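You operate a simulated robot arm through the tools that you are given. There is no shell and no other tool.

Carry out the task below with a simulated robot arm. There is one attempt and no reset: what you move stays moved.

## Task
Lay both brass corners on the thick blue book.
Fine: give the turntable a quarter turn clockwise after the first corner; turn it straight again at the end; the book stays on it.

It is judged by the outcome, as a careful person would: the job done as asked, and still so three seconds after it is handed in. It fails if anything else is knocked over, pushed out of place, dropped, spilled or broken.

## Robot
A 7-joint arm with a two-finger parallel gripper, fixed in place. Base frame: the origin is on the floor under the middle of its stand, x ahead of it, y to its left, z up. Lengths are in mm, angles in degrees, forces in N, time in s.
It reaches about 1479 mm from its shoulder. Its first joint turns from -166.0 to 166.0 degrees. Payload 4.4 kg.
The tool frame sits at the grasp point between the pads (the TCP): z along the fingers, y along the line on which they close. The tips reach 23 mm beyond it. Largest opening 94 mm; finger width 38, thickness 10; the body of the gripper, 54 by 96 mm, starts 39 mm behind the TCP.
Orientation is that of the tool frame in the base frame, as a unit quaternion [w, x, y, z]. With the fingers straight down and closing along the base's y, the tool's x points along the base's -x, its y along +y and its z along -z.

## Interface
- The arm moves only by the tool nudge_tool. Its argument "moves" is a list of rows, each an object (a shift or turn left out is 0, a gripper value left out holds the last) with "translation": the shift along the tool's x, y, z in units of 25 mm (1.0 is 25 mm), a list of three; "turn": the turn, a rotation vector about the tool's x, y, z in units of 4 degrees (1.0 is 4 degrees), a list of three; "hand": the finger opening in m, from 0 to 0.094. In form: [{"translation": [dx, dy, dz], "turn": [rx, ry, rz], "hand": hand}, ...]. A call has 1 to 20 rows; each row shifts and turns the commanded pose from where the row before left it, along the tool's axes as they then stand. A call with a number of a shift or a turn outside -1 to 1 is refused whole. A row lasts 0.2 s, in which the tool goes at most 50 mm and 8.6 degrees; a call with a longer step from one row to the next is refused whole, and so is a gripper value outside its range. Where a pose cannot be reached the arm comes as near as it can. A force on the tool above 40 N (or 10 N above the force at the start of the call, whichever is more), or a blocked arm, ends the call early, and 0.2 s more pass. The fingers move at their own pace (about 72 mm/s each) and stop on an object; they squeeze with about 42 N. The grip force told is the motor's: it shows also when the fingers shut on nothing. Time passes only in rows, and 0.2 s behind the last, so rows that do not move let the fingers close. The reply holds the time, the measured pose of the TCP, the force on the tool along the base axes, the opening and the grip force, in the units named above and with some noise, with the torque about the TCP (base axes, N m) and any sound that the robot's microphone picked up.
- Cameras (640 x 400 px; columns grow to the right, rows downward): "scene" is fixed at [401.2, 650.7, 1639.5]; the picture's right is [-0.57, -0.82, 0.00], its down [-0.68, 0.47, -0.56] and it looks along [0.46, -0.32, -0.83] (base axes); focal length 334 px, centre (320, 200). "wrist" rides on the gripper at [86, 16, -74] in the tool frame; the picture's right is [-0.18, 0.98, 0.00], its down [-0.58, -0.11, -0.81] and it looks along [-0.79, -0.15, 0.59] (tool axes); focal length 243 px, centre (320, 200). There is no depth. A picture from a camera that has moved, and an enlarged one, comes with that camera's place and axes in the base frame and with its lens.
- capture(camera): a new picture of that camera. No time passes.
- zoom(camera, box): a new picture of the part [left, top, right, bottom] of that camera's present view, enlarged. No time passes.
- hand_in(): hands the job in; it is judged then, once.

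Nothing tells you positions but the pictures and the camera data. Unless the task says otherwise, let go and move clear before handing in.

The tools are called as name(argument=value, ...) on one line, values as JSON. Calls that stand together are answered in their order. nudge_tool: Moves the arm, as the interface text tells. Its arguments: {"type":"object","properties":{"moves":{"type":"array"}},"required":["moves"]} The other tools are called the same way: capture (camera) takes a picture; zoom (camera, box) takes an enlarged picture of a part of a camera's view; hand_in () hands the job in.

At the start:

```text
time_s: 0.0
position: [540.9, 296.4, 1257.9]
orientation: [0.001, 0.0, 1.0, 0.0]
wrist_force: [0.4, -0.7, -0.1]
torque: [0.02, 0.02, 0.0]
grip_width: 94.1
gripper_force: 0.0
```

scene: 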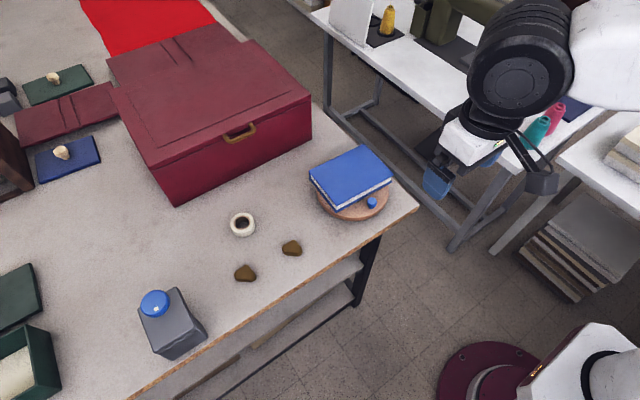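
wrist: 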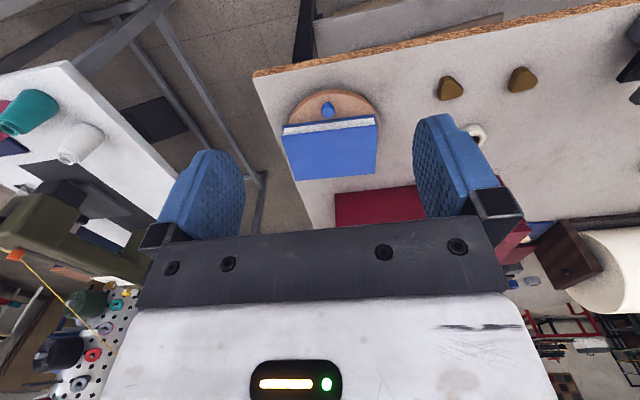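

I see a blue book on a small wooden turntable with a blue knob near the table corner, and two brass corners on the table nearby. I'll look closer before moving.

zoom(camera="scene", box=[200, 130, 440, 300])

zoom(camera="wrist", box=[240, 40, 560, 240])

zoom(camera="scene", box=[290, 130, 410, 230])

```text
2.35 times, centred on (320, 215) of scene
camera zoom: at [401.2, 650.7, 1639.5], right [-0.57, -0.82, 0.0], down [-0.68, 0.47, -0.56], along [0.46, -0.32, -0.83], focal length 787 px, centre (320, 165)
```

zoom: 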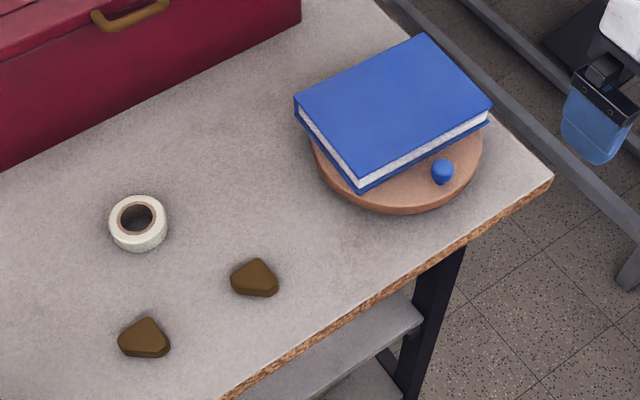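

```text
2.00 times, centred on (400, 140) of wrist
camera zoom: at [454.9, 313.8, 1333.1], right [0.18, 0.98, 0.0], down [0.58, -0.11, 0.81], along [0.79, -0.15, -0.59], focal length 485 px, centre (160, 320)
```

zoom: 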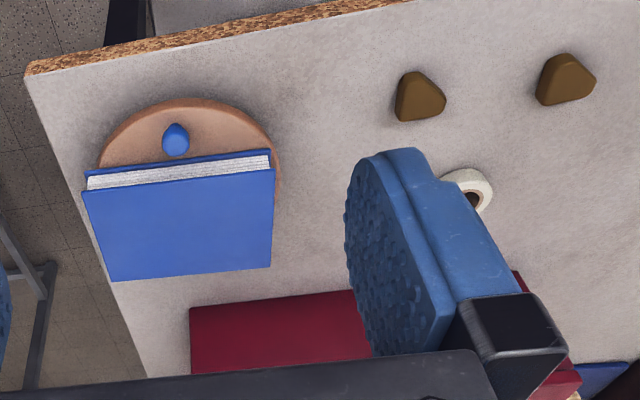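

```text
4.00 times, centred on (350, 180) of scene
camera zoom: at [401.2, 650.7, 1639.5], right [-0.57, -0.82, 0.0], down [-0.68, 0.47, -0.56], along [0.46, -0.32, -0.83], focal length 1338 px, centre (200, 280)
```

zoom: 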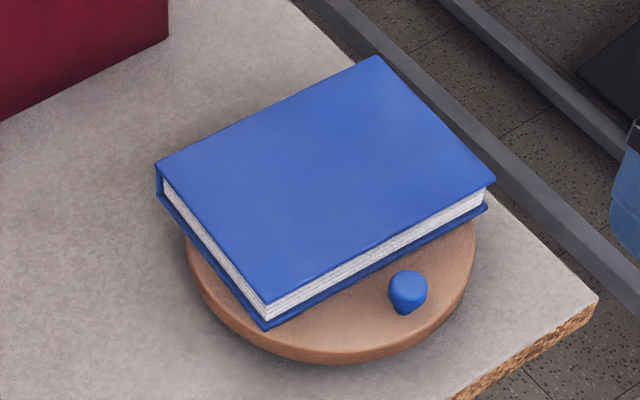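

The turntable centre is around (780, 279), its knob is near (708, 280, 940), and the book top is at about z 960. The brass corners are near (731, 502) and (737, 625), with the table surface at roughly z 890. I'll move above the first corner for a closer look.

nudge_tool(moves=[{"translation": [-0.8, 0.85, 0.6]}, {"translation": [-0.8, 0.85, 0.6]}, {"translation": [-0.8, 0.85, 0.6]}, {"translation": [-0.8, 0.85, 0.6]}, {"translation": [-0.8, 0.85, 0.6]}, {"translation": [-0.8, 0.85, 0.6]}, {"translation": [-0.8, 0.85, 0.6]}, {"translation": [-0.8, 0.85, 0.6]}, {"translation": [-0.8, 0.85, 0.6]}, {"translation": [0, 0, 0]}])

capture(camera="wrist")

capture(camera="scene")

```text
time_s: 2.2
position: [721.7, 487.5, 1122.0]
orientation: [0.001, 0.0, 1.0, 0.0]
wrist_force: [-0.1, -0.7, -0.3]
torque: [0.01, -0.02, -0.04]
grip_width: 94.2
gripper_force: 0.0
```

```text
taken
camera wrist: at [635.4, 506.8, 1197.5], right [0.18, 0.98, 0.0], down [0.58, -0.11, 0.81], along [0.79, -0.15, -0.59], focal length 243 px, centre (320, 200)
```

wrist: 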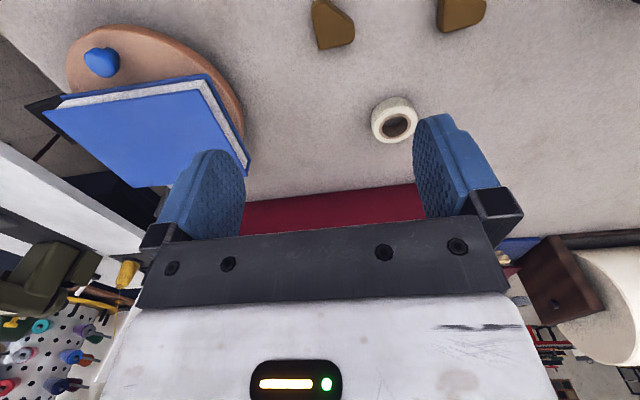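

```text
taken
```

scene: 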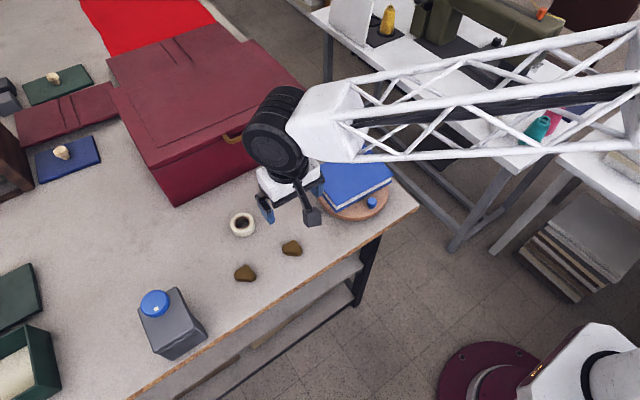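

The corners are just ahead of the robot side of the gripper. I'll enlarge the view to read their outlines and the turntable's.

zoom(camera="wrist", box=[290, 0, 510, 138])

zoom(camera="wrist", box=[20, 0, 270, 200])

zoom(camera="scene", box=[210, 220, 330, 295])

```text
2.90 times, centred on (400, 69) of wrist
camera zoom: at [635.4, 506.8, 1197.5], right [0.18, 0.98, 0.0], down [0.58, -0.11, 0.81], along [0.79, -0.15, -0.59], focal length 703 px, centre (88, 580)
```

zoom: 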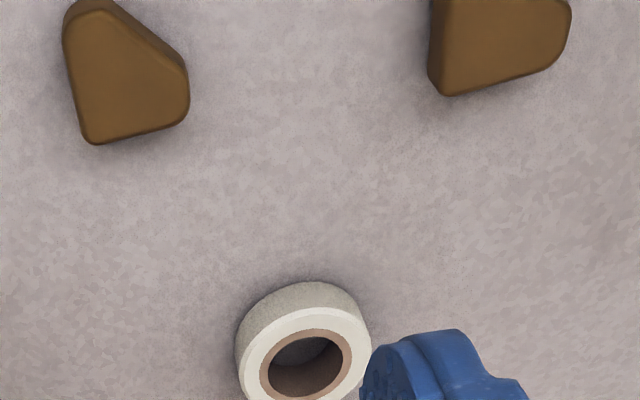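

```text
2.00 times, centred on (145, 100) of wrist
camera zoom: at [635.4, 506.8, 1197.5], right [0.18, 0.98, 0.0], down [0.58, -0.11, 0.81], along [0.79, -0.15, -0.59], focal length 485 px, centre (670, 400)
```

zoom: 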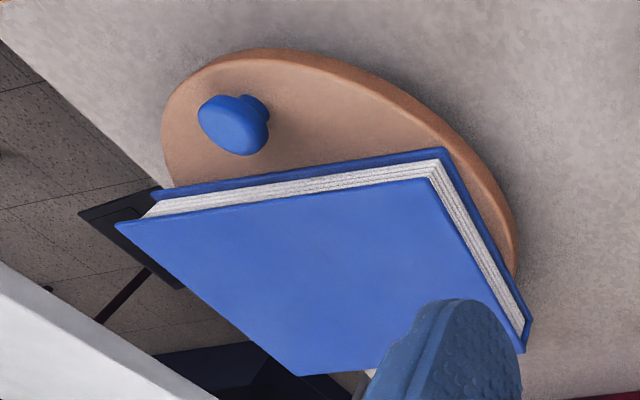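

```text
5.33 times, centred on (270, 258) of scene
camera zoom: at [401.2, 650.7, 1639.5], right [-0.57, -0.82, 0.0], down [-0.68, 0.47, -0.56], along [0.46, -0.32, -0.83], focal length 1784 px, centre (587, -107)
```

zoom: 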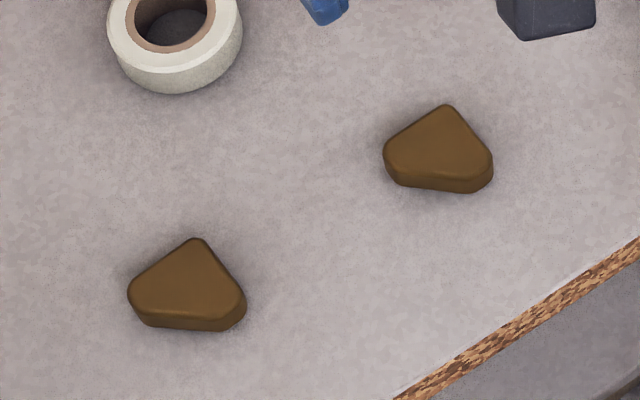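

Corner 1 is a blunt right triangle whose legs run along x and y, rotated about 6° counter-clockwise, centred near (738, 503) with its top at z≈900. I'll go above it, align the fingers and check.

nudge_tool(moves=[{"translation": [-0.4, 0.32, 0.8]}, {"translation": [-0.38, 0.32, 0.8]}, {"translation": [0, 0, 0.8], "turn": [0, 0, -0.72]}, {"translation": [0, 0, 0.8], "turn": [0, 0, -0.72]}, {"translation": [0, 0, 0.8]}, {"translation": [0, 0, 0.8]}, {"translation": [0, 0, 0]}])

capture(camera="wrist")

zoom(camera="scene", box=[210, 200, 370, 300])

```text
time_s: 3.8
position: [742.2, 501.9, 1001.9]
orientation: [0.001, -0.049, 0.999, 0.0]
wrist_force: [0.3, 0.5, 0.2]
torque: [-0.03, -0.05, 0.0]
grip_width: 94.2
gripper_force: 0.0
```

```text
taken
camera wrist: at [654.2, 510.8, 1077.9], right [0.09, 1.0, 0.0], down [0.59, -0.05, 0.81], along [0.8, -0.07, -0.59], focal length 243 px, centre (320, 200)
```

wrist: 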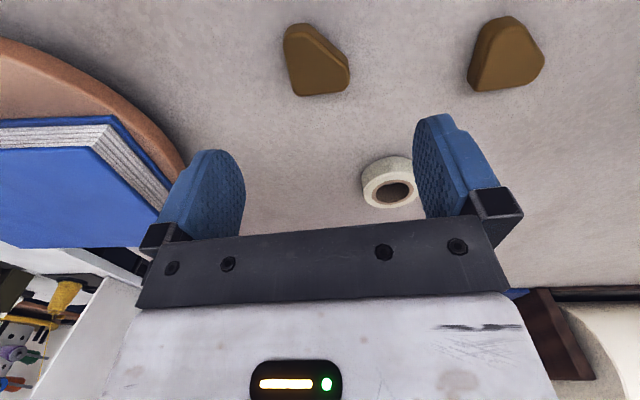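

```text
4.00 times, centred on (290, 250) of scene
camera zoom: at [401.2, 650.7, 1639.5], right [-0.57, -0.82, 0.0], down [-0.68, 0.47, -0.56], along [0.46, -0.32, -0.83], focal length 1338 px, centre (440, 0)
```

zoom: 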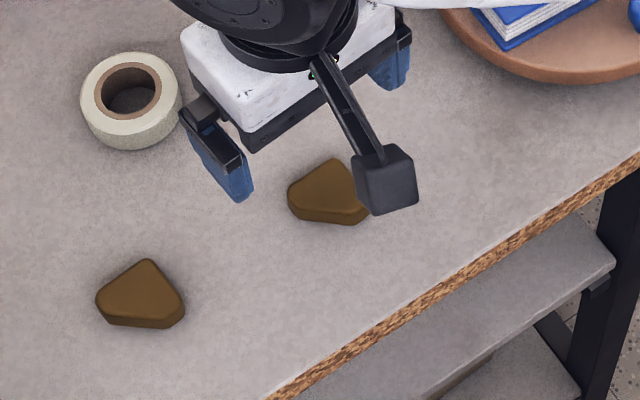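

Corner 1 sits between the fingers, with a y-centre of about 504. I'll descend most of the way and check the height.

nudge_tool(moves=[{"translation": [0, 0.08, 0.8]}, {"translation": [0, 0, 0.8]}, {"translation": [0, 0, 0.8]}, {"translation": [0, 0, 0.6]}, {"translation": [0, 0, 0.3]}, {"translation": [0, 0, 0]}])

capture(camera="wrist")

zoom(camera="scene", box=[210, 200, 370, 300])

```text
time_s: 5.2
position: [741.3, 506.1, 923.2]
orientation: [0.002, -0.049, 0.999, 0.002]
wrist_force: [-1.0, -0.7, 4.3]
torque: [-0.26, 0.11, -0.01]
grip_width: 94.1
gripper_force: 0.1
stopped in row 6: the force on the tool passed its limit at 42 N (the readings are from after the stop); the commanded pose is now the measured one
```

```text
taken
camera wrist: at [653.8, 514.6, 998.7], right [0.09, 1.0, 0.0], down [0.59, -0.05, 0.81], along [0.81, -0.07, -0.59], focal length 243 px, centre (320, 200)
```

wrist: 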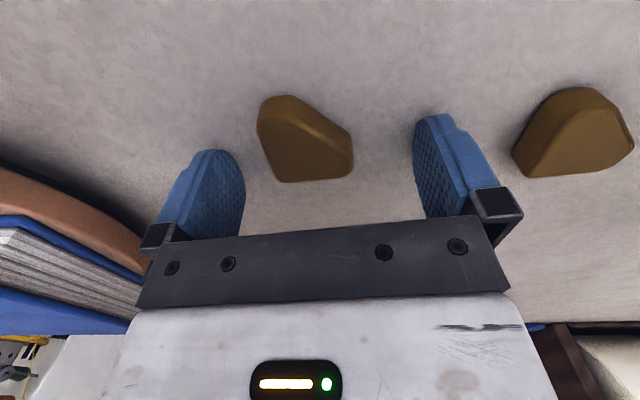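

```text
4.00 times, centred on (290, 250) of scene
camera zoom: at [401.2, 650.7, 1639.5], right [-0.57, -0.82, 0.0], down [-0.68, 0.47, -0.56], along [0.46, -0.32, -0.83], focal length 1338 px, centre (440, 0)
```

zoom: 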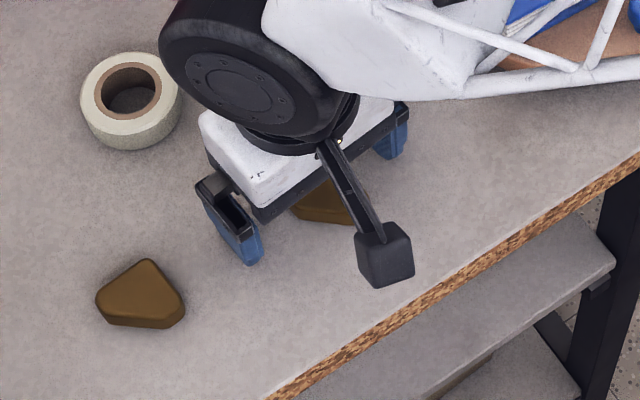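

The tips touched the table at TCP z≈923, so the table is at about 900. The corner is about 5 mm to the right of centre. I'll lift slightly, recentre and close on it.

nudge_tool(moves=[{"translation": [0, 0, -0.1]}, {"translation": [0, -0.18, 0]}, {"translation": [0, 0, 0]}, {"hand": 0.03}, {"hand": 0.03}, {"hand": 0.03}, {"hand": 0.03}, {"hand": 0.03}])

capture(camera="wrist")

```text
time_s: 7.0
position: [741.1, 501.6, 924.6]
orientation: [0.002, -0.05, 0.999, 0.001]
wrist_force: [0.5, -0.2, 0.1]
torque: [-0.04, 0.01, 0.02]
grip_width: 38.6
gripper_force: 42.0
```

```text
taken
camera wrist: at [654.1, 510.0, 1000.4], right [0.09, 1.0, 0.0], down [0.59, -0.05, 0.81], along [0.8, -0.07, -0.59], focal length 243 px, centre (320, 200)
```

wrist: 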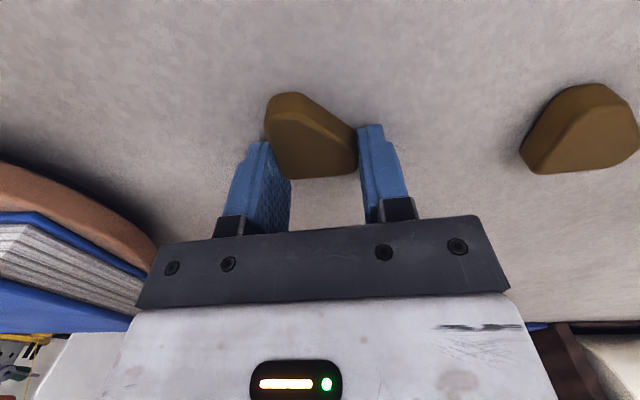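

The corner is held at a grip width of 38.6 mm. I'll lift it and check the hold.

nudge_tool(moves=[{"translation": [0, 0, -0.3]}, {"translation": [0, 0, -0.6]}, {"translation": [0, 0, -0.8]}, {"translation": [0, 0, -0.8]}, {"translation": [0, 0, -0.8]}, {"translation": [0, 0, -0.8]}, {"translation": [0, 0, -0.8]}, {"translation": [0, 0, 0]}])

capture(camera="wrist")

capture(camera="scene")

```text
time_s: 8.8
position: [742.4, 503.5, 1049.4]
orientation: [0.001, -0.049, 0.999, 0.001]
wrist_force: [-0.6, 0.1, 1.1]
torque: [0.0, 0.02, -0.02]
grip_width: 30.1
gripper_force: 0.0
```

```text
taken
camera wrist: at [654.2, 511.2, 1124.3], right [0.09, 1.0, 0.0], down [0.59, -0.05, 0.81], along [0.8, -0.07, -0.59], focal length 243 px, centre (320, 200)
```

wrist: 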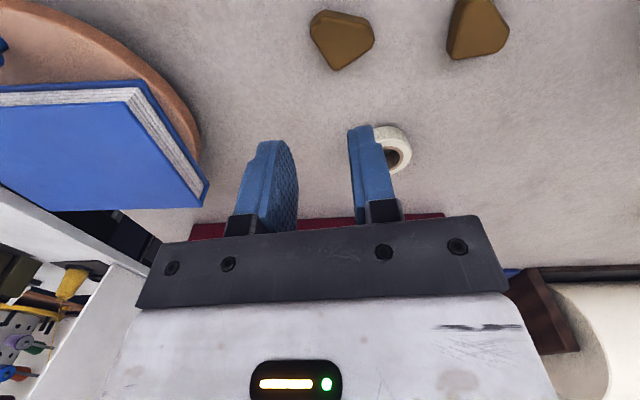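

```text
taken
```

scene: 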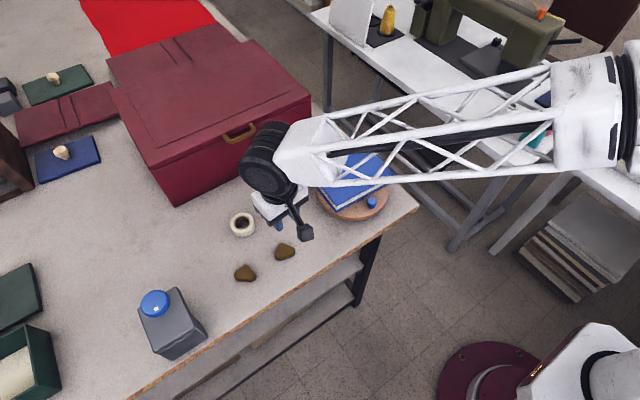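

The corner slipped out and is lying on the table, turned. I'll look closely at its present pose before trying again.

zoom(camera="wrist", box=[280, 0, 540, 120])

zoom(camera="scene", box=[220, 225, 320, 290])

```text
2.46 times, centred on (410, 60) of wrist
camera zoom: at [654.2, 511.2, 1124.3], right [0.09, 1.0, 0.0], down [0.59, -0.05, 0.81], along [0.8, -0.07, -0.59], focal length 597 px, centre (98, 545)
```

zoom: 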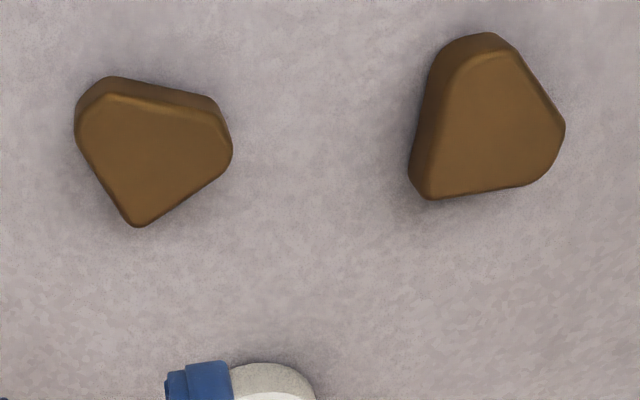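

```text
6.15 times, centred on (270, 258) of scene
camera zoom: at [401.2, 650.7, 1639.5], right [-0.57, -0.82, 0.0], down [-0.68, 0.47, -0.56], along [0.46, -0.32, -0.83], focal length 2058 px, centre (628, -154)
```

zoom: 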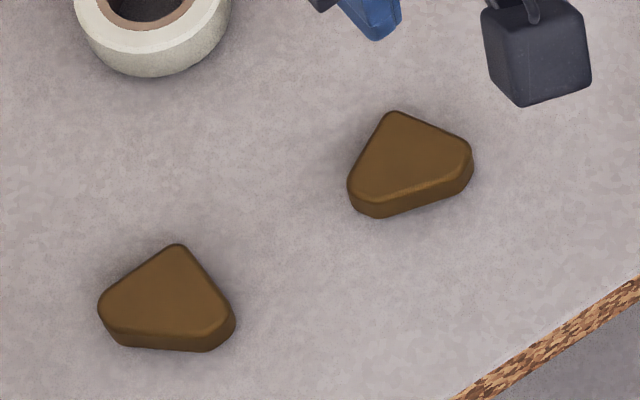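

Before regripping I want a closer look at the side profile of the corner.

zoom(camera="wrist", box=[295, 0, 391, 80])

zoom(camera="wrist", box=[435, 0, 525, 70])

zoom(camera="scene", box=[264, 235, 304, 270])

```text
5.00 times, centred on (343, 40) of wrist
camera zoom: at [654.2, 511.2, 1124.3], right [0.09, 1.0, 0.0], down [0.59, -0.05, 0.81], along [0.8, -0.07, -0.59], focal length 1213 px, centre (205, 1000)
```

zoom: 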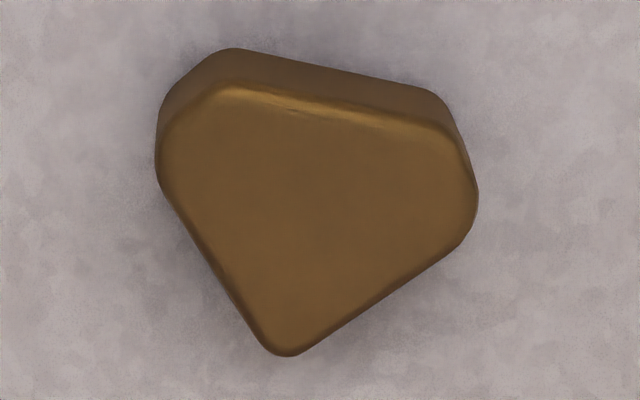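

```text
5.71 times, centred on (480, 35) of wrist
camera zoom: at [654.2, 511.2, 1124.3], right [0.09, 1.0, 0.0], down [0.59, -0.05, 0.81], along [0.8, -0.07, -0.59], focal length 1386 px, centre (-594, 1143)
```

zoom: 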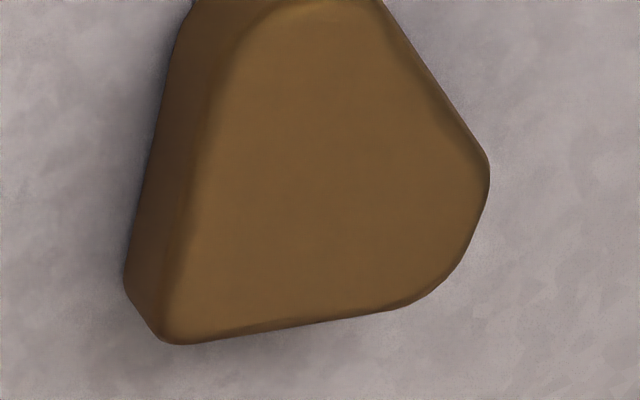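

```text
11.43 times, centred on (284, 252) of scene
camera zoom: at [401.2, 650.7, 1639.5], right [-0.57, -0.82, 0.0], down [-0.68, 0.47, -0.56], along [0.46, -0.32, -0.83], focal length 3822 px, centre (731, -400)
```

zoom: 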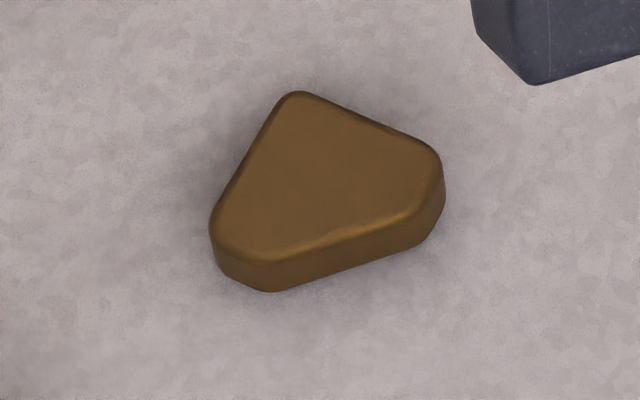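

The corner has a sharp right-angle vertex and a flat long side. Gripping from vertex to long side is the stable grip, with the closing axis at about 165°, so I'll turn the tool about +70° in yaw while staying high.

nudge_tool(moves=[{"turn": [0, 0, -0.97], "hand": 0.08}, {"turn": [0, 0, -0.97]}, {"turn": [0, 0, -0.97]}, {"turn": [0, 0, -0.97]}, {"turn": [0, 0, -0.97]}, {"turn": [0, 0, -0.97]}, {"turn": [0, 0, -0.97]}, {"turn": [0, 0, -0.97]}, {"turn": [0, 0, -0.97]}, {"turn": [0, 0, -0.97]}, {"turn": [0, 0, -0.97]}, {"turn": [0, 0, -0.97]}, {"turn": [0, 0, -0.97]}, {"turn": [0, 0, -0.97]}, {"turn": [0, 0, -0.97]}, {"turn": [0, 0, -0.97]}, {"turn": [0, 0, -0.97]}, {"turn": [0, 0, -0.97]}, {"turn": [0, 0, 0]}])

capture(camera="wrist")

capture(camera="scene")

```text
time_s: 12.8
position: [740.8, 502.2, 1048.0]
orientation: [0.001, -0.613, 0.79, 0.0]
wrist_force: [0.0, 0.3, -0.6]
torque: [-0.03, 0.01, 0.0]
grip_width: 79.9
gripper_force: 0.1
```

```text
taken
camera wrist: at [703.9, 423.0, 1123.3], right [-0.91, 0.42, 0.0], down [0.25, 0.54, 0.81], along [0.34, 0.73, -0.59], focal length 243 px, centre (320, 200)
```

wrist: 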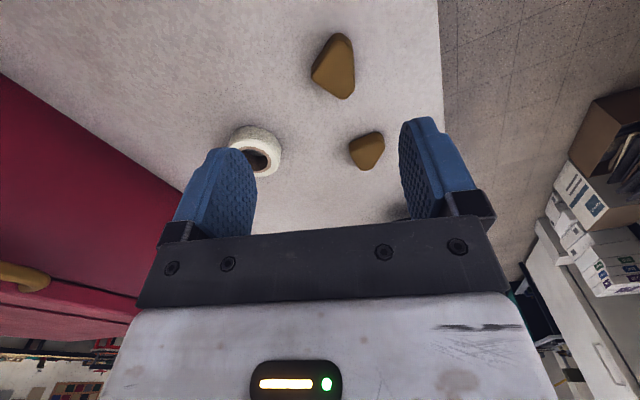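

```text
taken
```

scene: 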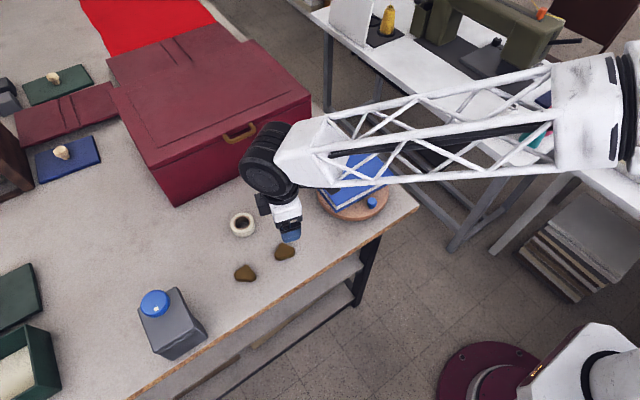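

The tool is aligned. Next I'll centre over the corner, descend to just above it and check.

nudge_tool(moves=[{"translation": [-0.71, 0.2, 0.4]}, {"translation": [0, 0, 0.8]}, {"translation": [0, 0, 0.8]}, {"translation": [0, 0, 0.8]}, {"translation": [0, 0, 0.8]}, {"translation": [0, 0, 0.6]}, {"translation": [0, 0, 0]}])

capture(camera="wrist")

zoom(camera="scene", box=[220, 200, 340, 280])

```text
time_s: 14.4
position: [741.2, 520.4, 941.9]
orientation: [0.001, -0.613, 0.79, 0.0]
wrist_force: [-0.2, -0.7, 0.3]
torque: [0.02, -0.01, -0.03]
grip_width: 80.1
gripper_force: 0.0
```

```text
taken
camera wrist: at [704.3, 441.7, 1018.0], right [-0.91, 0.42, 0.0], down [0.25, 0.54, 0.81], along [0.34, 0.73, -0.59], focal length 243 px, centre (320, 200)
```

wrist: 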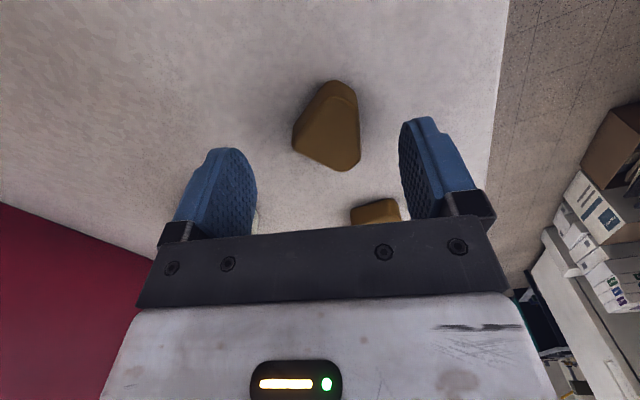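

```text
5.00 times, centred on (280, 240) of scene
camera zoom: at [401.2, 650.7, 1639.5], right [-0.57, -0.82, 0.0], down [-0.68, 0.47, -0.56], along [0.46, -0.32, -0.83], focal length 1672 px, centre (520, 0)
```

zoom: 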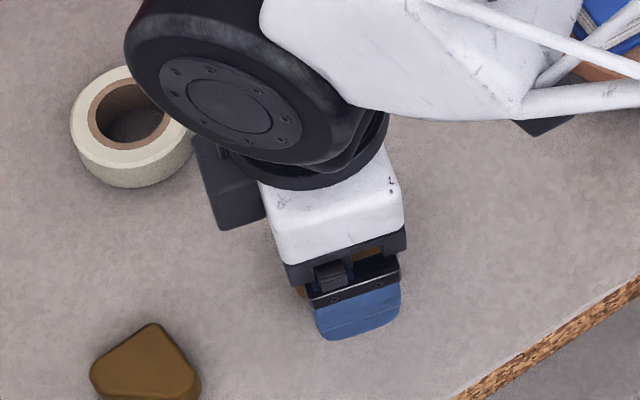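

The corner lies between the fingers, but its axis may be a little off. I'll zoom to measure.

zoom(camera="wrist", box=[256, 70, 400, 180])

```text
3.64 times, centred on (328, 125) of wrist
camera zoom: at [704.3, 441.7, 1018.0], right [-0.91, 0.42, 0.0], down [0.25, 0.54, 0.81], along [0.34, 0.73, -0.59], focal length 882 px, centre (291, 473)
```

zoom: 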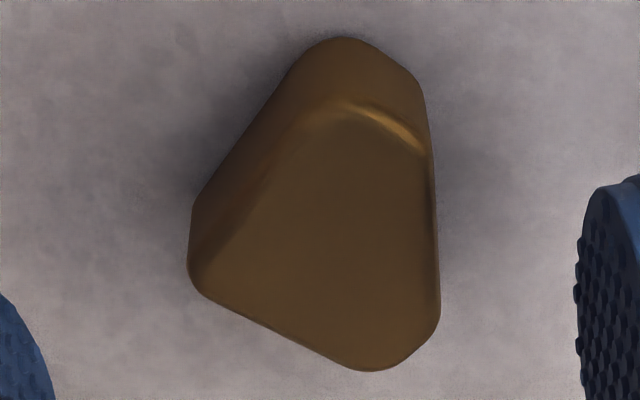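

The grasp centre is about 4 mm off along the closing axis. I'll correct that, go down to just above the table and close fully.

nudge_tool(moves=[{"translation": [0, 0.16, 0.2]}, {"translation": [0, 0, 0.3]}, {"translation": [0, 0, 0.17]}, {"translation": [0, 0, 0]}])

capture(camera="wrist")

```text
time_s: 15.4
position: [737.9, 521.6, 925.6]
orientation: [0.001, -0.612, 0.791, 0.0]
wrist_force: [0.2, -0.1, 0.1]
torque: [-0.03, -0.04, -0.01]
grip_width: 79.9
gripper_force: 0.1
```

```text
taken
camera wrist: at [700.1, 442.9, 1001.9], right [-0.91, 0.42, 0.0], down [0.25, 0.54, 0.81], along [0.34, 0.73, -0.59], focal length 243 px, centre (320, 200)
```

wrist: 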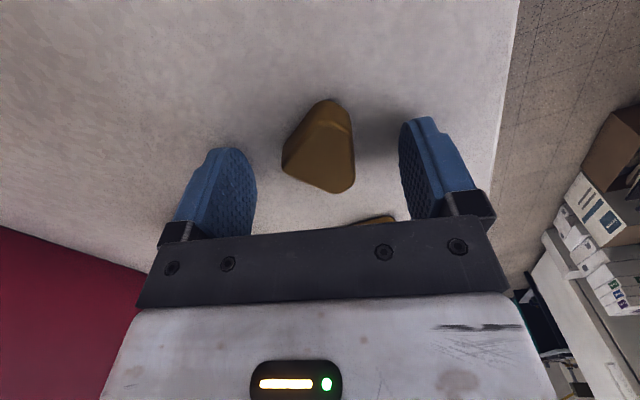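

The corner is centred, so I'll close on it and do a small test lift.

nudge_tool(moves=[{"hand": 0.02}, {"hand": 0.02}, {"hand": 0.02}, {"hand": 0.02}, {"hand": 0.02}, {"hand": 0.02}])

capture(camera="wrist")

```text
time_s: 16.8
position: [738.0, 522.1, 927.0]
orientation: [0.002, -0.613, 0.79, 0.0]
wrist_force: [-0.2, 0.3, -2.1]
torque: [0.01, 0.01, -0.01]
grip_width: 35.5
gripper_force: 41.6
```

```text
taken
camera wrist: at [700.2, 442.9, 1002.0], right [-0.91, 0.42, 0.0], down [0.25, 0.53, 0.81], along [0.34, 0.73, -0.59], focal length 243 px, centre (320, 200)
```

wrist: 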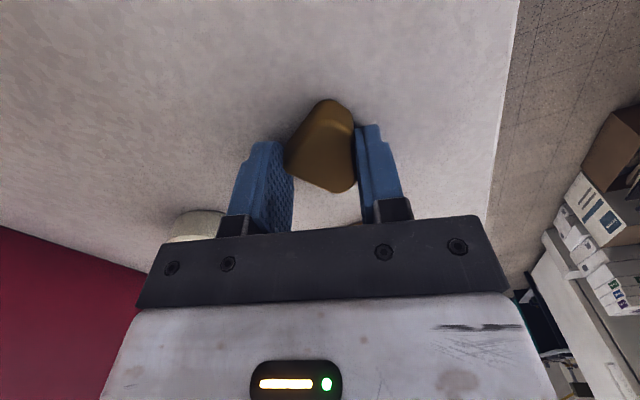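

nudge_tool(moves=[{"translation": [0, 0, -0.1]}, {"translation": [0, 0, -0.15]}, {"translation": [0, 0, -0.2]}, {"translation": [0, 0, 0]}])

capture(camera="wrist")

```text
time_s: 17.8
position: [737.5, 522.4, 937.6]
orientation: [0.001, -0.613, 0.79, 0.0]
wrist_force: [0.2, 0.2, -0.5]
torque: [-0.02, 0.0, -0.02]
grip_width: 35.4
gripper_force: 42.2
```

```text
taken
camera wrist: at [700.7, 442.8, 1013.9], right [-0.91, 0.42, 0.0], down [0.25, 0.53, 0.81], along [0.34, 0.73, -0.59], focal length 243 px, centre (320, 200)
```

wrist: 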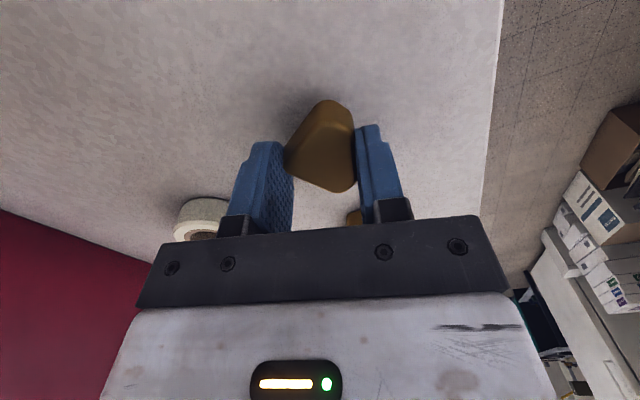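

The corner is holding. I'll raise it steadily to clear the book height and check again.

nudge_tool(moves=[{"translation": [0, 0, -0.2]}, {"translation": [0, 0, -0.4]}, {"translation": [0, 0, -0.6]}, {"translation": [0, 0, -0.7]}, {"translation": [0, 0, -0.7]}, {"translation": [0, 0, -0.7]}, {"translation": [0, 0, -0.5]}, {"translation": [0, 0, -0.3]}, {"translation": [0, 0, 0]}])

capture(camera="wrist")

```text
time_s: 19.8
position: [736.2, 520.2, 1039.6]
orientation: [0.002, -0.614, 0.79, -0.001]
wrist_force: [0.6, -0.8, 0.1]
torque: [0.0, 0.02, 0.01]
grip_width: 35.5
gripper_force: 42.6
```

```text
taken
camera wrist: at [699.6, 441.6, 1114.8], right [-0.91, 0.42, 0.0], down [0.25, 0.54, 0.81], along [0.34, 0.73, -0.59], focal length 243 px, centre (320, 200)
```

wrist: 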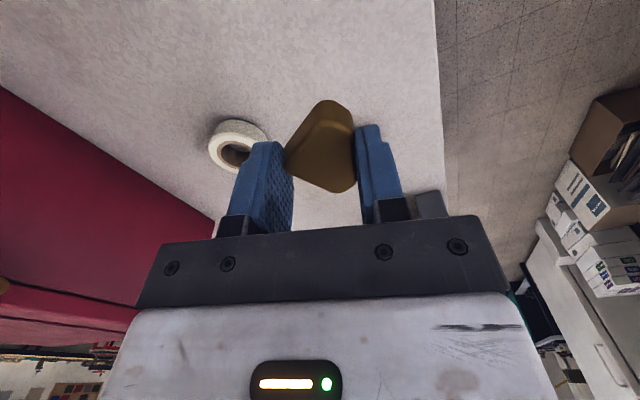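

The hold is firm. I'll carry the corner over to above the right half of the book, around (800, 232).

nudge_tool(moves=[{"translation": [0.25, -0.127, 0]}, {"translation": [0.5, -0.254, 0]}, {"translation": [0.7, -0.355, 0]}, {"translation": [0.75, -0.38, 0]}, {"translation": [0.75, -0.38, 0]}, {"translation": [0.75, -0.38, 0]}, {"translation": [0.75, -0.38, 0]}, {"translation": [0.75, -0.38, 0]}, {"translation": [0.75, -0.38, 0]}, {"translation": [0.75, -0.38, 0]}, {"translation": [0.75, -0.38, 0]}, {"translation": [0.75, -0.38, 0]}, {"translation": [0.75, -0.38, 0]}, {"translation": [0.73, -0.37, 0]}, {"translation": [0.5, -0.254, 0]}, {"translation": [0.35, -0.178, 0]}, {"translation": [0, 0, 0]}])

capture(camera="wrist")

capture(camera="scene")

```text
time_s: 23.4
position: [799.5, 232.5, 1039.4]
orientation: [0.001, -0.611, 0.792, 0.0]
wrist_force: [-0.4, 0.4, -0.1]
torque: [0.0, -0.03, 0.01]
grip_width: 35.6
gripper_force: 42.4
```

```text
taken
camera wrist: at [763.4, 152.9, 1115.0], right [-0.91, 0.42, 0.0], down [0.25, 0.53, 0.81], along [0.34, 0.73, -0.59], focal length 243 px, centre (320, 200)
```

wrist: 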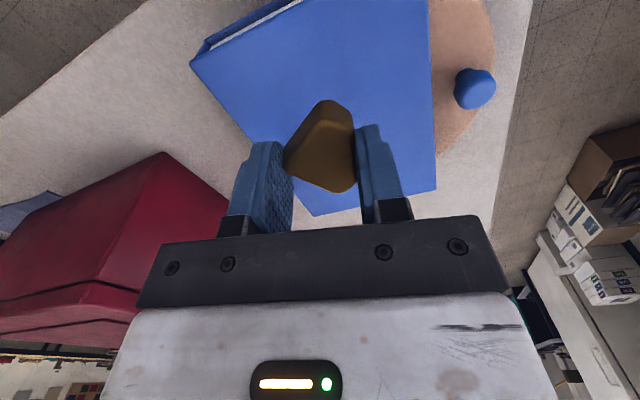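

```text
taken
```

scene: 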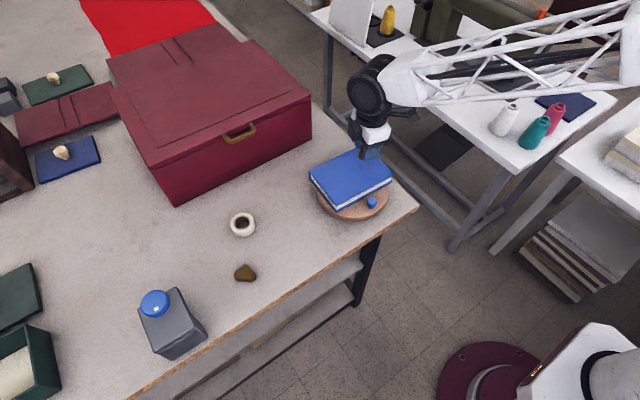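

I'm above the book with the corner well inside its edges. I'll lower slowly and feel for contact, which I expect near TCP z≈993.

nudge_tool(moves=[{"translation": [0, 0, 0.3]}, {"translation": [0, 0, 0.5]}, {"translation": [0, 0, 0.5]}, {"translation": [0, 0, 0.2]}, {"translation": [0, 0, 0]}])

capture(camera="wrist")

zoom(camera="scene", box=[290, 110, 430, 230])

```text
time_s: 24.6
position: [800.3, 232.5, 1003.7]
orientation: [0.001, -0.613, 0.79, -0.001]
wrist_force: [0.1, 0.4, 0.1]
torque: [-0.01, 0.01, 0.0]
grip_width: 35.6
gripper_force: 42.1
```

```text
taken
camera wrist: at [763.1, 153.3, 1078.1], right [-0.91, 0.42, 0.0], down [0.25, 0.53, 0.81], along [0.34, 0.73, -0.59], focal length 243 px, centre (320, 200)
```

wrist: 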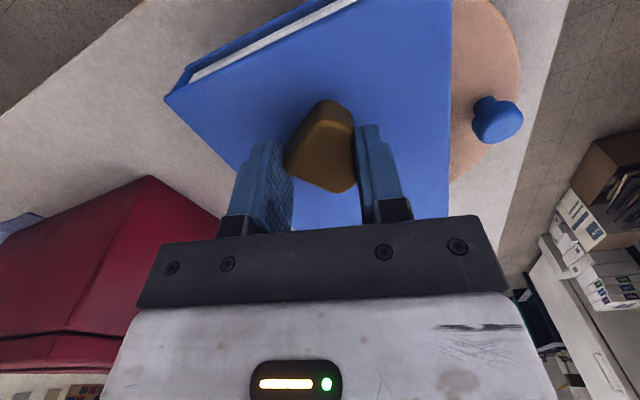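

```text
3.33 times, centred on (360, 170) of scene
camera zoom: at [401.2, 650.7, 1639.5], right [-0.57, -0.82, 0.0], down [-0.68, 0.47, -0.56], along [0.46, -0.32, -0.83], focal length 1115 px, centre (187, 300)
```

zoom: 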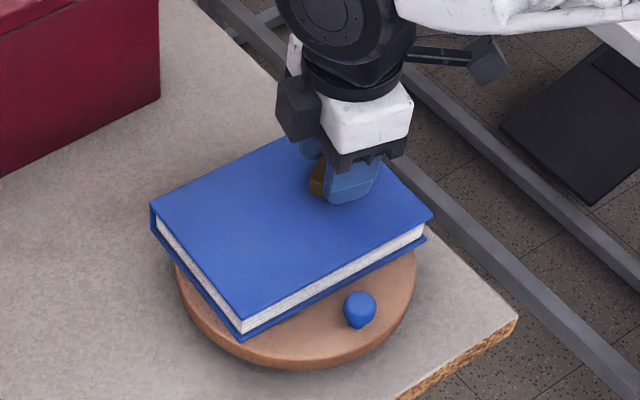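

Still clear of the book. I'll lower in small steps and watch the force.

nudge_tool(moves=[{"translation": [0, 0, 0.1]}, {"translation": [0, 0, 0.1]}, {"translation": [0, 0, 0.08]}, {"translation": [0, 0, 0]}])

```text
time_s: 25.6
position: [800.4, 232.1, 995.0]
orientation: [0.001, -0.613, 0.79, 0.0]
wrist_force: [-0.8, 1.0, 8.4]
torque: [0.04, 0.02, 0.02]
grip_width: 35.3
gripper_force: 41.9
```

Contact is made with 8 N of upward force. I'll open the fingers gently to set the corner down.

nudge_tool(moves=[{"hand": 0.038}, {"hand": 0.044}, {"hand": 0.052}, {"hand": 0.06}, {"hand": 0.06}])

capture(camera="wrist")

```text
time_s: 26.8
position: [800.5, 232.3, 993.2]
orientation: [0.001, -0.613, 0.79, 0.0]
wrist_force: [0.8, -0.2, 1.4]
torque: [0.03, 0.0, 0.02]
grip_width: 60.2
gripper_force: 0.1
```

```text
taken
camera wrist: at [763.4, 153.6, 1070.2], right [-0.91, 0.42, 0.0], down [0.25, 0.53, 0.81], along [0.34, 0.73, -0.59], focal length 243 px, centre (320, 200)
```

wrist: 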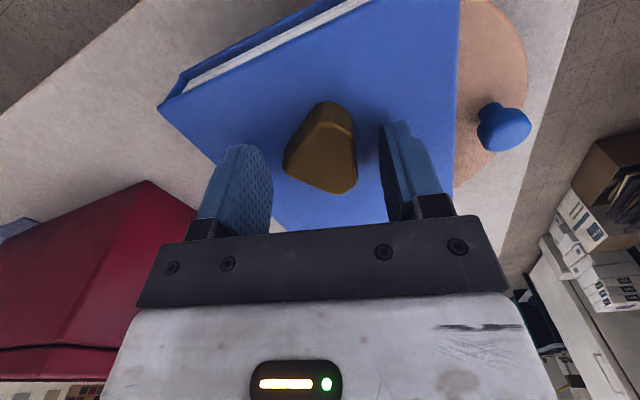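

Corner 1 is released on the book. I'll raise straight up and check.

nudge_tool(moves=[{"translation": [0, 0, -0.2]}, {"translation": [0, 0, -0.4]}, {"translation": [0, 0, -0.8]}, {"translation": [0, 0, -0.8]}, {"translation": [0, 0, -0.8]}, {"translation": [0, 0, -0.6]}, {"translation": [0, 0, 0]}])

capture(camera="wrist")

zoom(camera="scene", box=[290, 110, 430, 230])

```text
time_s: 28.4
position: [801.2, 232.4, 1086.0]
orientation: [0.001, -0.612, 0.79, -0.001]
wrist_force: [0.6, -0.6, 0.1]
torque: [0.02, -0.02, 0.0]
grip_width: 60.4
gripper_force: 0.0
```

```text
taken
camera wrist: at [764.1, 153.9, 1160.1], right [-0.91, 0.42, 0.0], down [0.25, 0.53, 0.81], along [0.34, 0.73, -0.59], focal length 243 px, centre (320, 200)
```

wrist: 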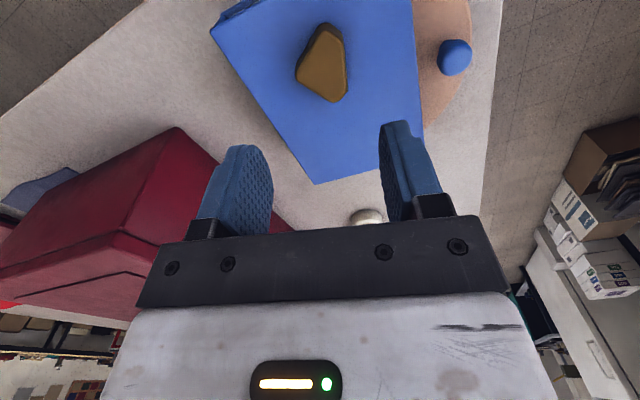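

```text
3.33 times, centred on (360, 170) of scene
camera zoom: at [401.2, 650.7, 1639.5], right [-0.57, -0.82, 0.0], down [-0.68, 0.47, -0.56], along [0.46, -0.32, -0.83], focal length 1115 px, centre (187, 300)
```

zoom: 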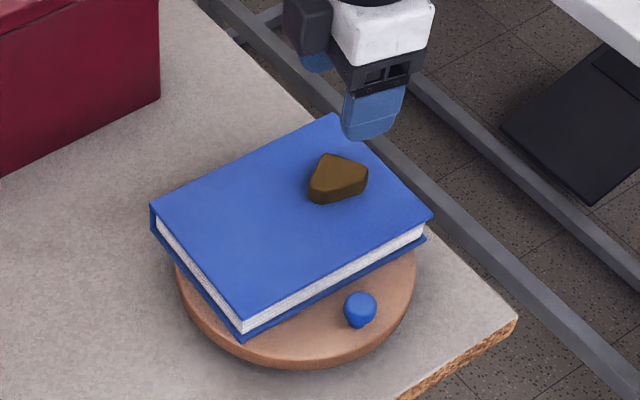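

Corner 1 rests flat and well inside the book edges. Now for the turntable: the knob is at about (704, 282, 952). I'll zoom in on the disc and knob to fix the disc centre.

zoom(camera="scene", box=[310, 170, 400, 225])

zoom(camera="wrist", box=[380, 0, 500, 130])

```text
7.11 times, centred on (355, 198) of scene
camera zoom: at [401.2, 650.7, 1639.5], right [-0.57, -0.82, 0.0], down [-0.68, 0.47, -0.56], along [0.46, -0.32, -0.83], focal length 2378 px, centre (71, 218)
```

zoom: 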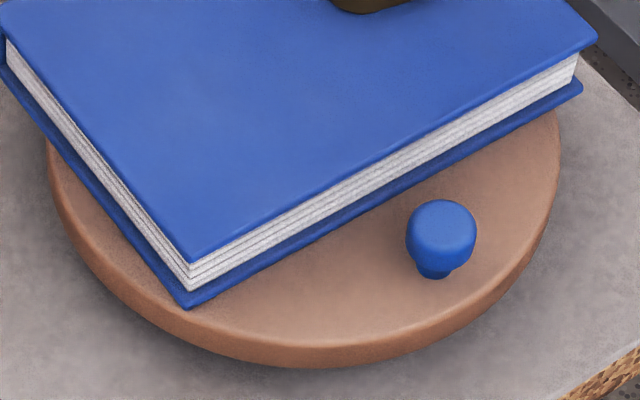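

```text
3.08 times, centred on (440, 65) of wrist
camera zoom: at [764.1, 153.9, 1160.1], right [-0.91, 0.42, 0.0], down [0.25, 0.53, 0.81], along [0.34, 0.73, -0.59], focal length 746 px, centre (-49, 615)
```

zoom: 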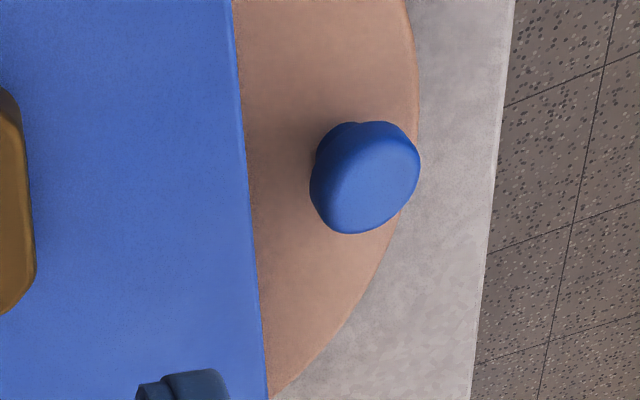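

The fit puts the disc centre at about (781, 284), the knob radius at about 77 mm and the disc top at z≈926. I'll turn the tool back to yaw 0 up here, so the fingers straddle the knob tangentially and leave room to the book.

nudge_tool(moves=[{"turn": [0, 0, 0.994]}, {"turn": [0, 0, 0.994]}, {"turn": [0, 0, 0.994]}, {"turn": [0, 0, 0.994]}, {"turn": [0, 0, 0.994]}, {"turn": [0, 0, 0.994]}, {"turn": [0, 0, 0.994]}, {"turn": [0, 0, 0.994]}, {"turn": [0, 0, 0.994]}, {"turn": [0, 0, 0.994]}, {"turn": [0, 0, 0.994]}, {"turn": [0, 0, 0.994]}, {"turn": [0, 0, 0.994]}, {"turn": [0, 0, 0.994]}, {"turn": [0, 0, 0.994]}, {"turn": [0, 0, 0.994]}, {"turn": [0, 0, 0.994]}, {"turn": [0, 0, 0.994]}, {"turn": [0, 0, 0.994]}, {"turn": [0, 0, 0]}])

capture(camera="wrist")

```text
time_s: 32.6
position: [800.3, 231.3, 1084.5]
orientation: [0.001, 0.0, 1.0, 0.0]
wrist_force: [-0.6, -0.2, 0.2]
torque: [0.02, -0.01, 0.0]
grip_width: 59.9
gripper_force: 0.1
```

```text
taken
camera wrist: at [714.1, 249.7, 1160.4], right [0.19, 0.98, 0.0], down [0.58, -0.11, 0.81], along [0.79, -0.15, -0.59], focal length 243 px, centre (320, 200)
```

wrist: 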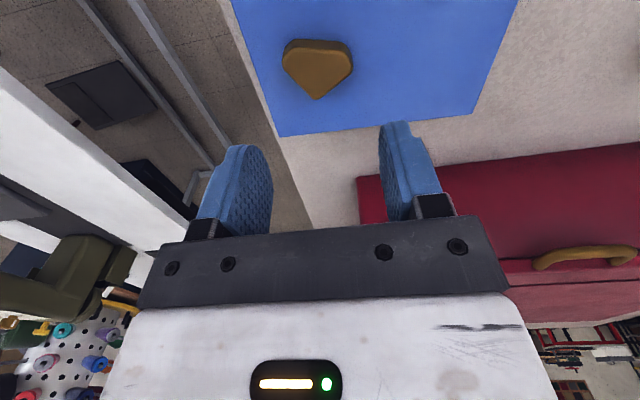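

Yaw is 0. I'll move over the knob and down to a look-in height.

nudge_tool(moves=[{"translation": [0.65, 0.342, 0]}, {"translation": [0.65, 0.342, 0]}, {"translation": [0.65, 0.342, 0]}, {"translation": [0.65, 0.342, 0]}, {"translation": [0.65, 0.342, 0]}, {"translation": [0.65, 0.342, 0.3]}, {"translation": [0, 0, 0.7]}, {"translation": [0, 0, 0.7]}, {"translation": [0, 0, 0.5]}, {"translation": [0, 0, 0]}])

capture(camera="wrist")

zoom(camera="scene", box=[290, 110, 430, 230])

```text
time_s: 34.8
position: [705.2, 284.3, 1029.9]
orientation: [0.002, 0.0, 1.0, 0.001]
wrist_force: [0.5, -0.1, 0.2]
torque: [0.0, 0.01, -0.02]
grip_width: 59.9
gripper_force: 0.0
```

```text
taken
camera wrist: at [618.4, 301.2, 1104.9], right [0.19, 0.98, 0.0], down [0.58, -0.11, 0.81], along [0.79, -0.15, -0.59], focal length 243 px, centre (320, 200)
```

wrist: 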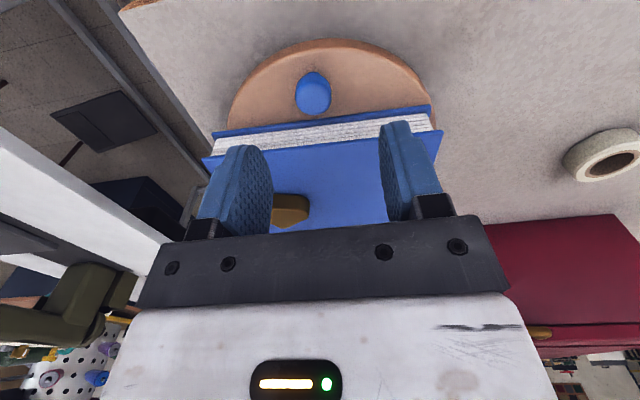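

```text
3.33 times, centred on (360, 170) of scene
camera zoom: at [401.2, 650.7, 1639.5], right [-0.57, -0.82, 0.0], down [-0.68, 0.47, -0.56], along [0.46, -0.32, -0.83], focal length 1115 px, centre (187, 300)
```

zoom: 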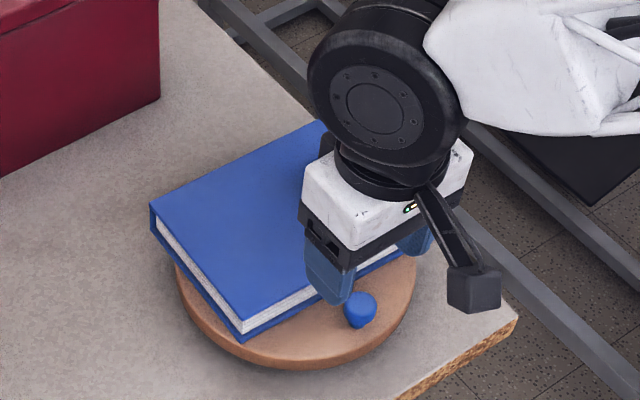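

The knob is about 4 mm right of centre. I'll adjust and descend around it to TCP z≈960, with the tips about 10 mm above the disc.

nudge_tool(moves=[{"translation": [0.08, -0.13, 0.2]}, {"translation": [0, 0, 0.6]}, {"translation": [0, 0, 0.6]}, {"translation": [0, 0, 0.6]}, {"translation": [0, 0, 0.5]}, {"translation": [0, 0, 0.2]}, {"translation": [0, 0, 0]}])

capture(camera="wrist")

zoom(camera="scene", box=[290, 110, 430, 230])

```text
time_s: 36.4
position: [701.7, 281.8, 962.1]
orientation: [0.001, 0.001, 1.0, 0.0]
wrist_force: [-0.1, -0.6, 0.4]
torque: [0.01, 0.01, 0.02]
grip_width: 59.8
gripper_force: 0.1
```

```text
taken
camera wrist: at [615.5, 298.3, 1037.5], right [0.19, 0.98, 0.0], down [0.58, -0.11, 0.81], along [0.79, -0.15, -0.59], focal length 243 px, centre (320, 200)
```

wrist: 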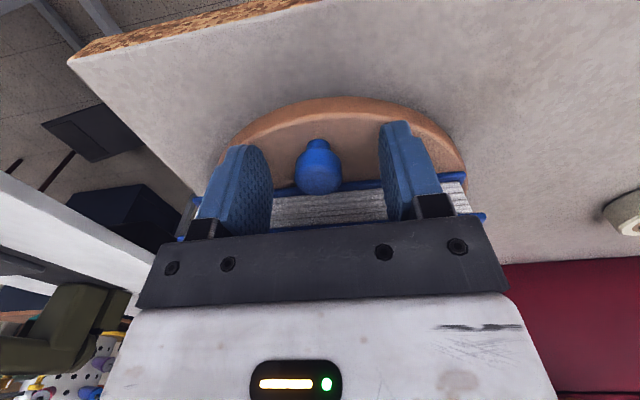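

```text
3.33 times, centred on (360, 170) of scene
camera zoom: at [401.2, 650.7, 1639.5], right [-0.57, -0.82, 0.0], down [-0.68, 0.47, -0.56], along [0.46, -0.32, -0.83], focal length 1115 px, centre (187, 300)
```

zoom: 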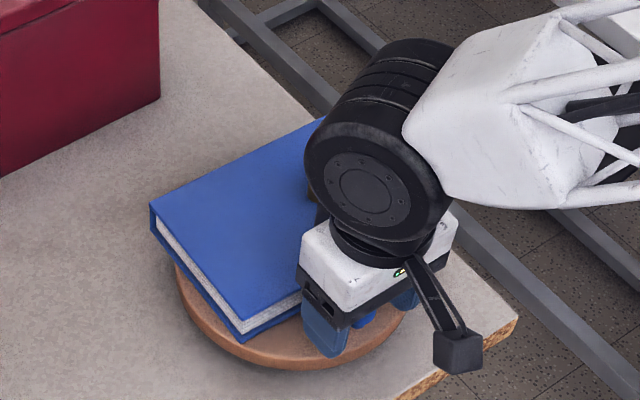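

The fingers straddle the knob without touching it or the book. I'll narrow them to a loose cage of 28 mm.

nudge_tool(moves=[{"hand": 0.045}, {"hand": 0.035}, {"hand": 0.028}, {"hand": 0.028}, {"hand": 0.028}])

capture(camera="wrist")

```text
time_s: 37.6
position: [701.9, 281.0, 961.5]
orientation: [0.002, 0.001, 1.0, 0.001]
wrist_force: [-0.8, 0.9, -0.7]
torque: [0.02, -0.02, 0.0]
grip_width: 28.0
gripper_force: 0.1
```

```text
taken
camera wrist: at [615.5, 298.3, 1037.6], right [0.19, 0.98, 0.0], down [0.58, -0.11, 0.81], along [0.79, -0.15, -0.59], focal length 243 px, centre (320, 200)
```

wrist: 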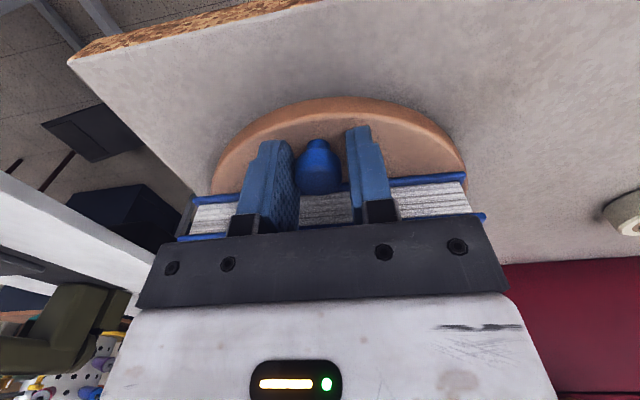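

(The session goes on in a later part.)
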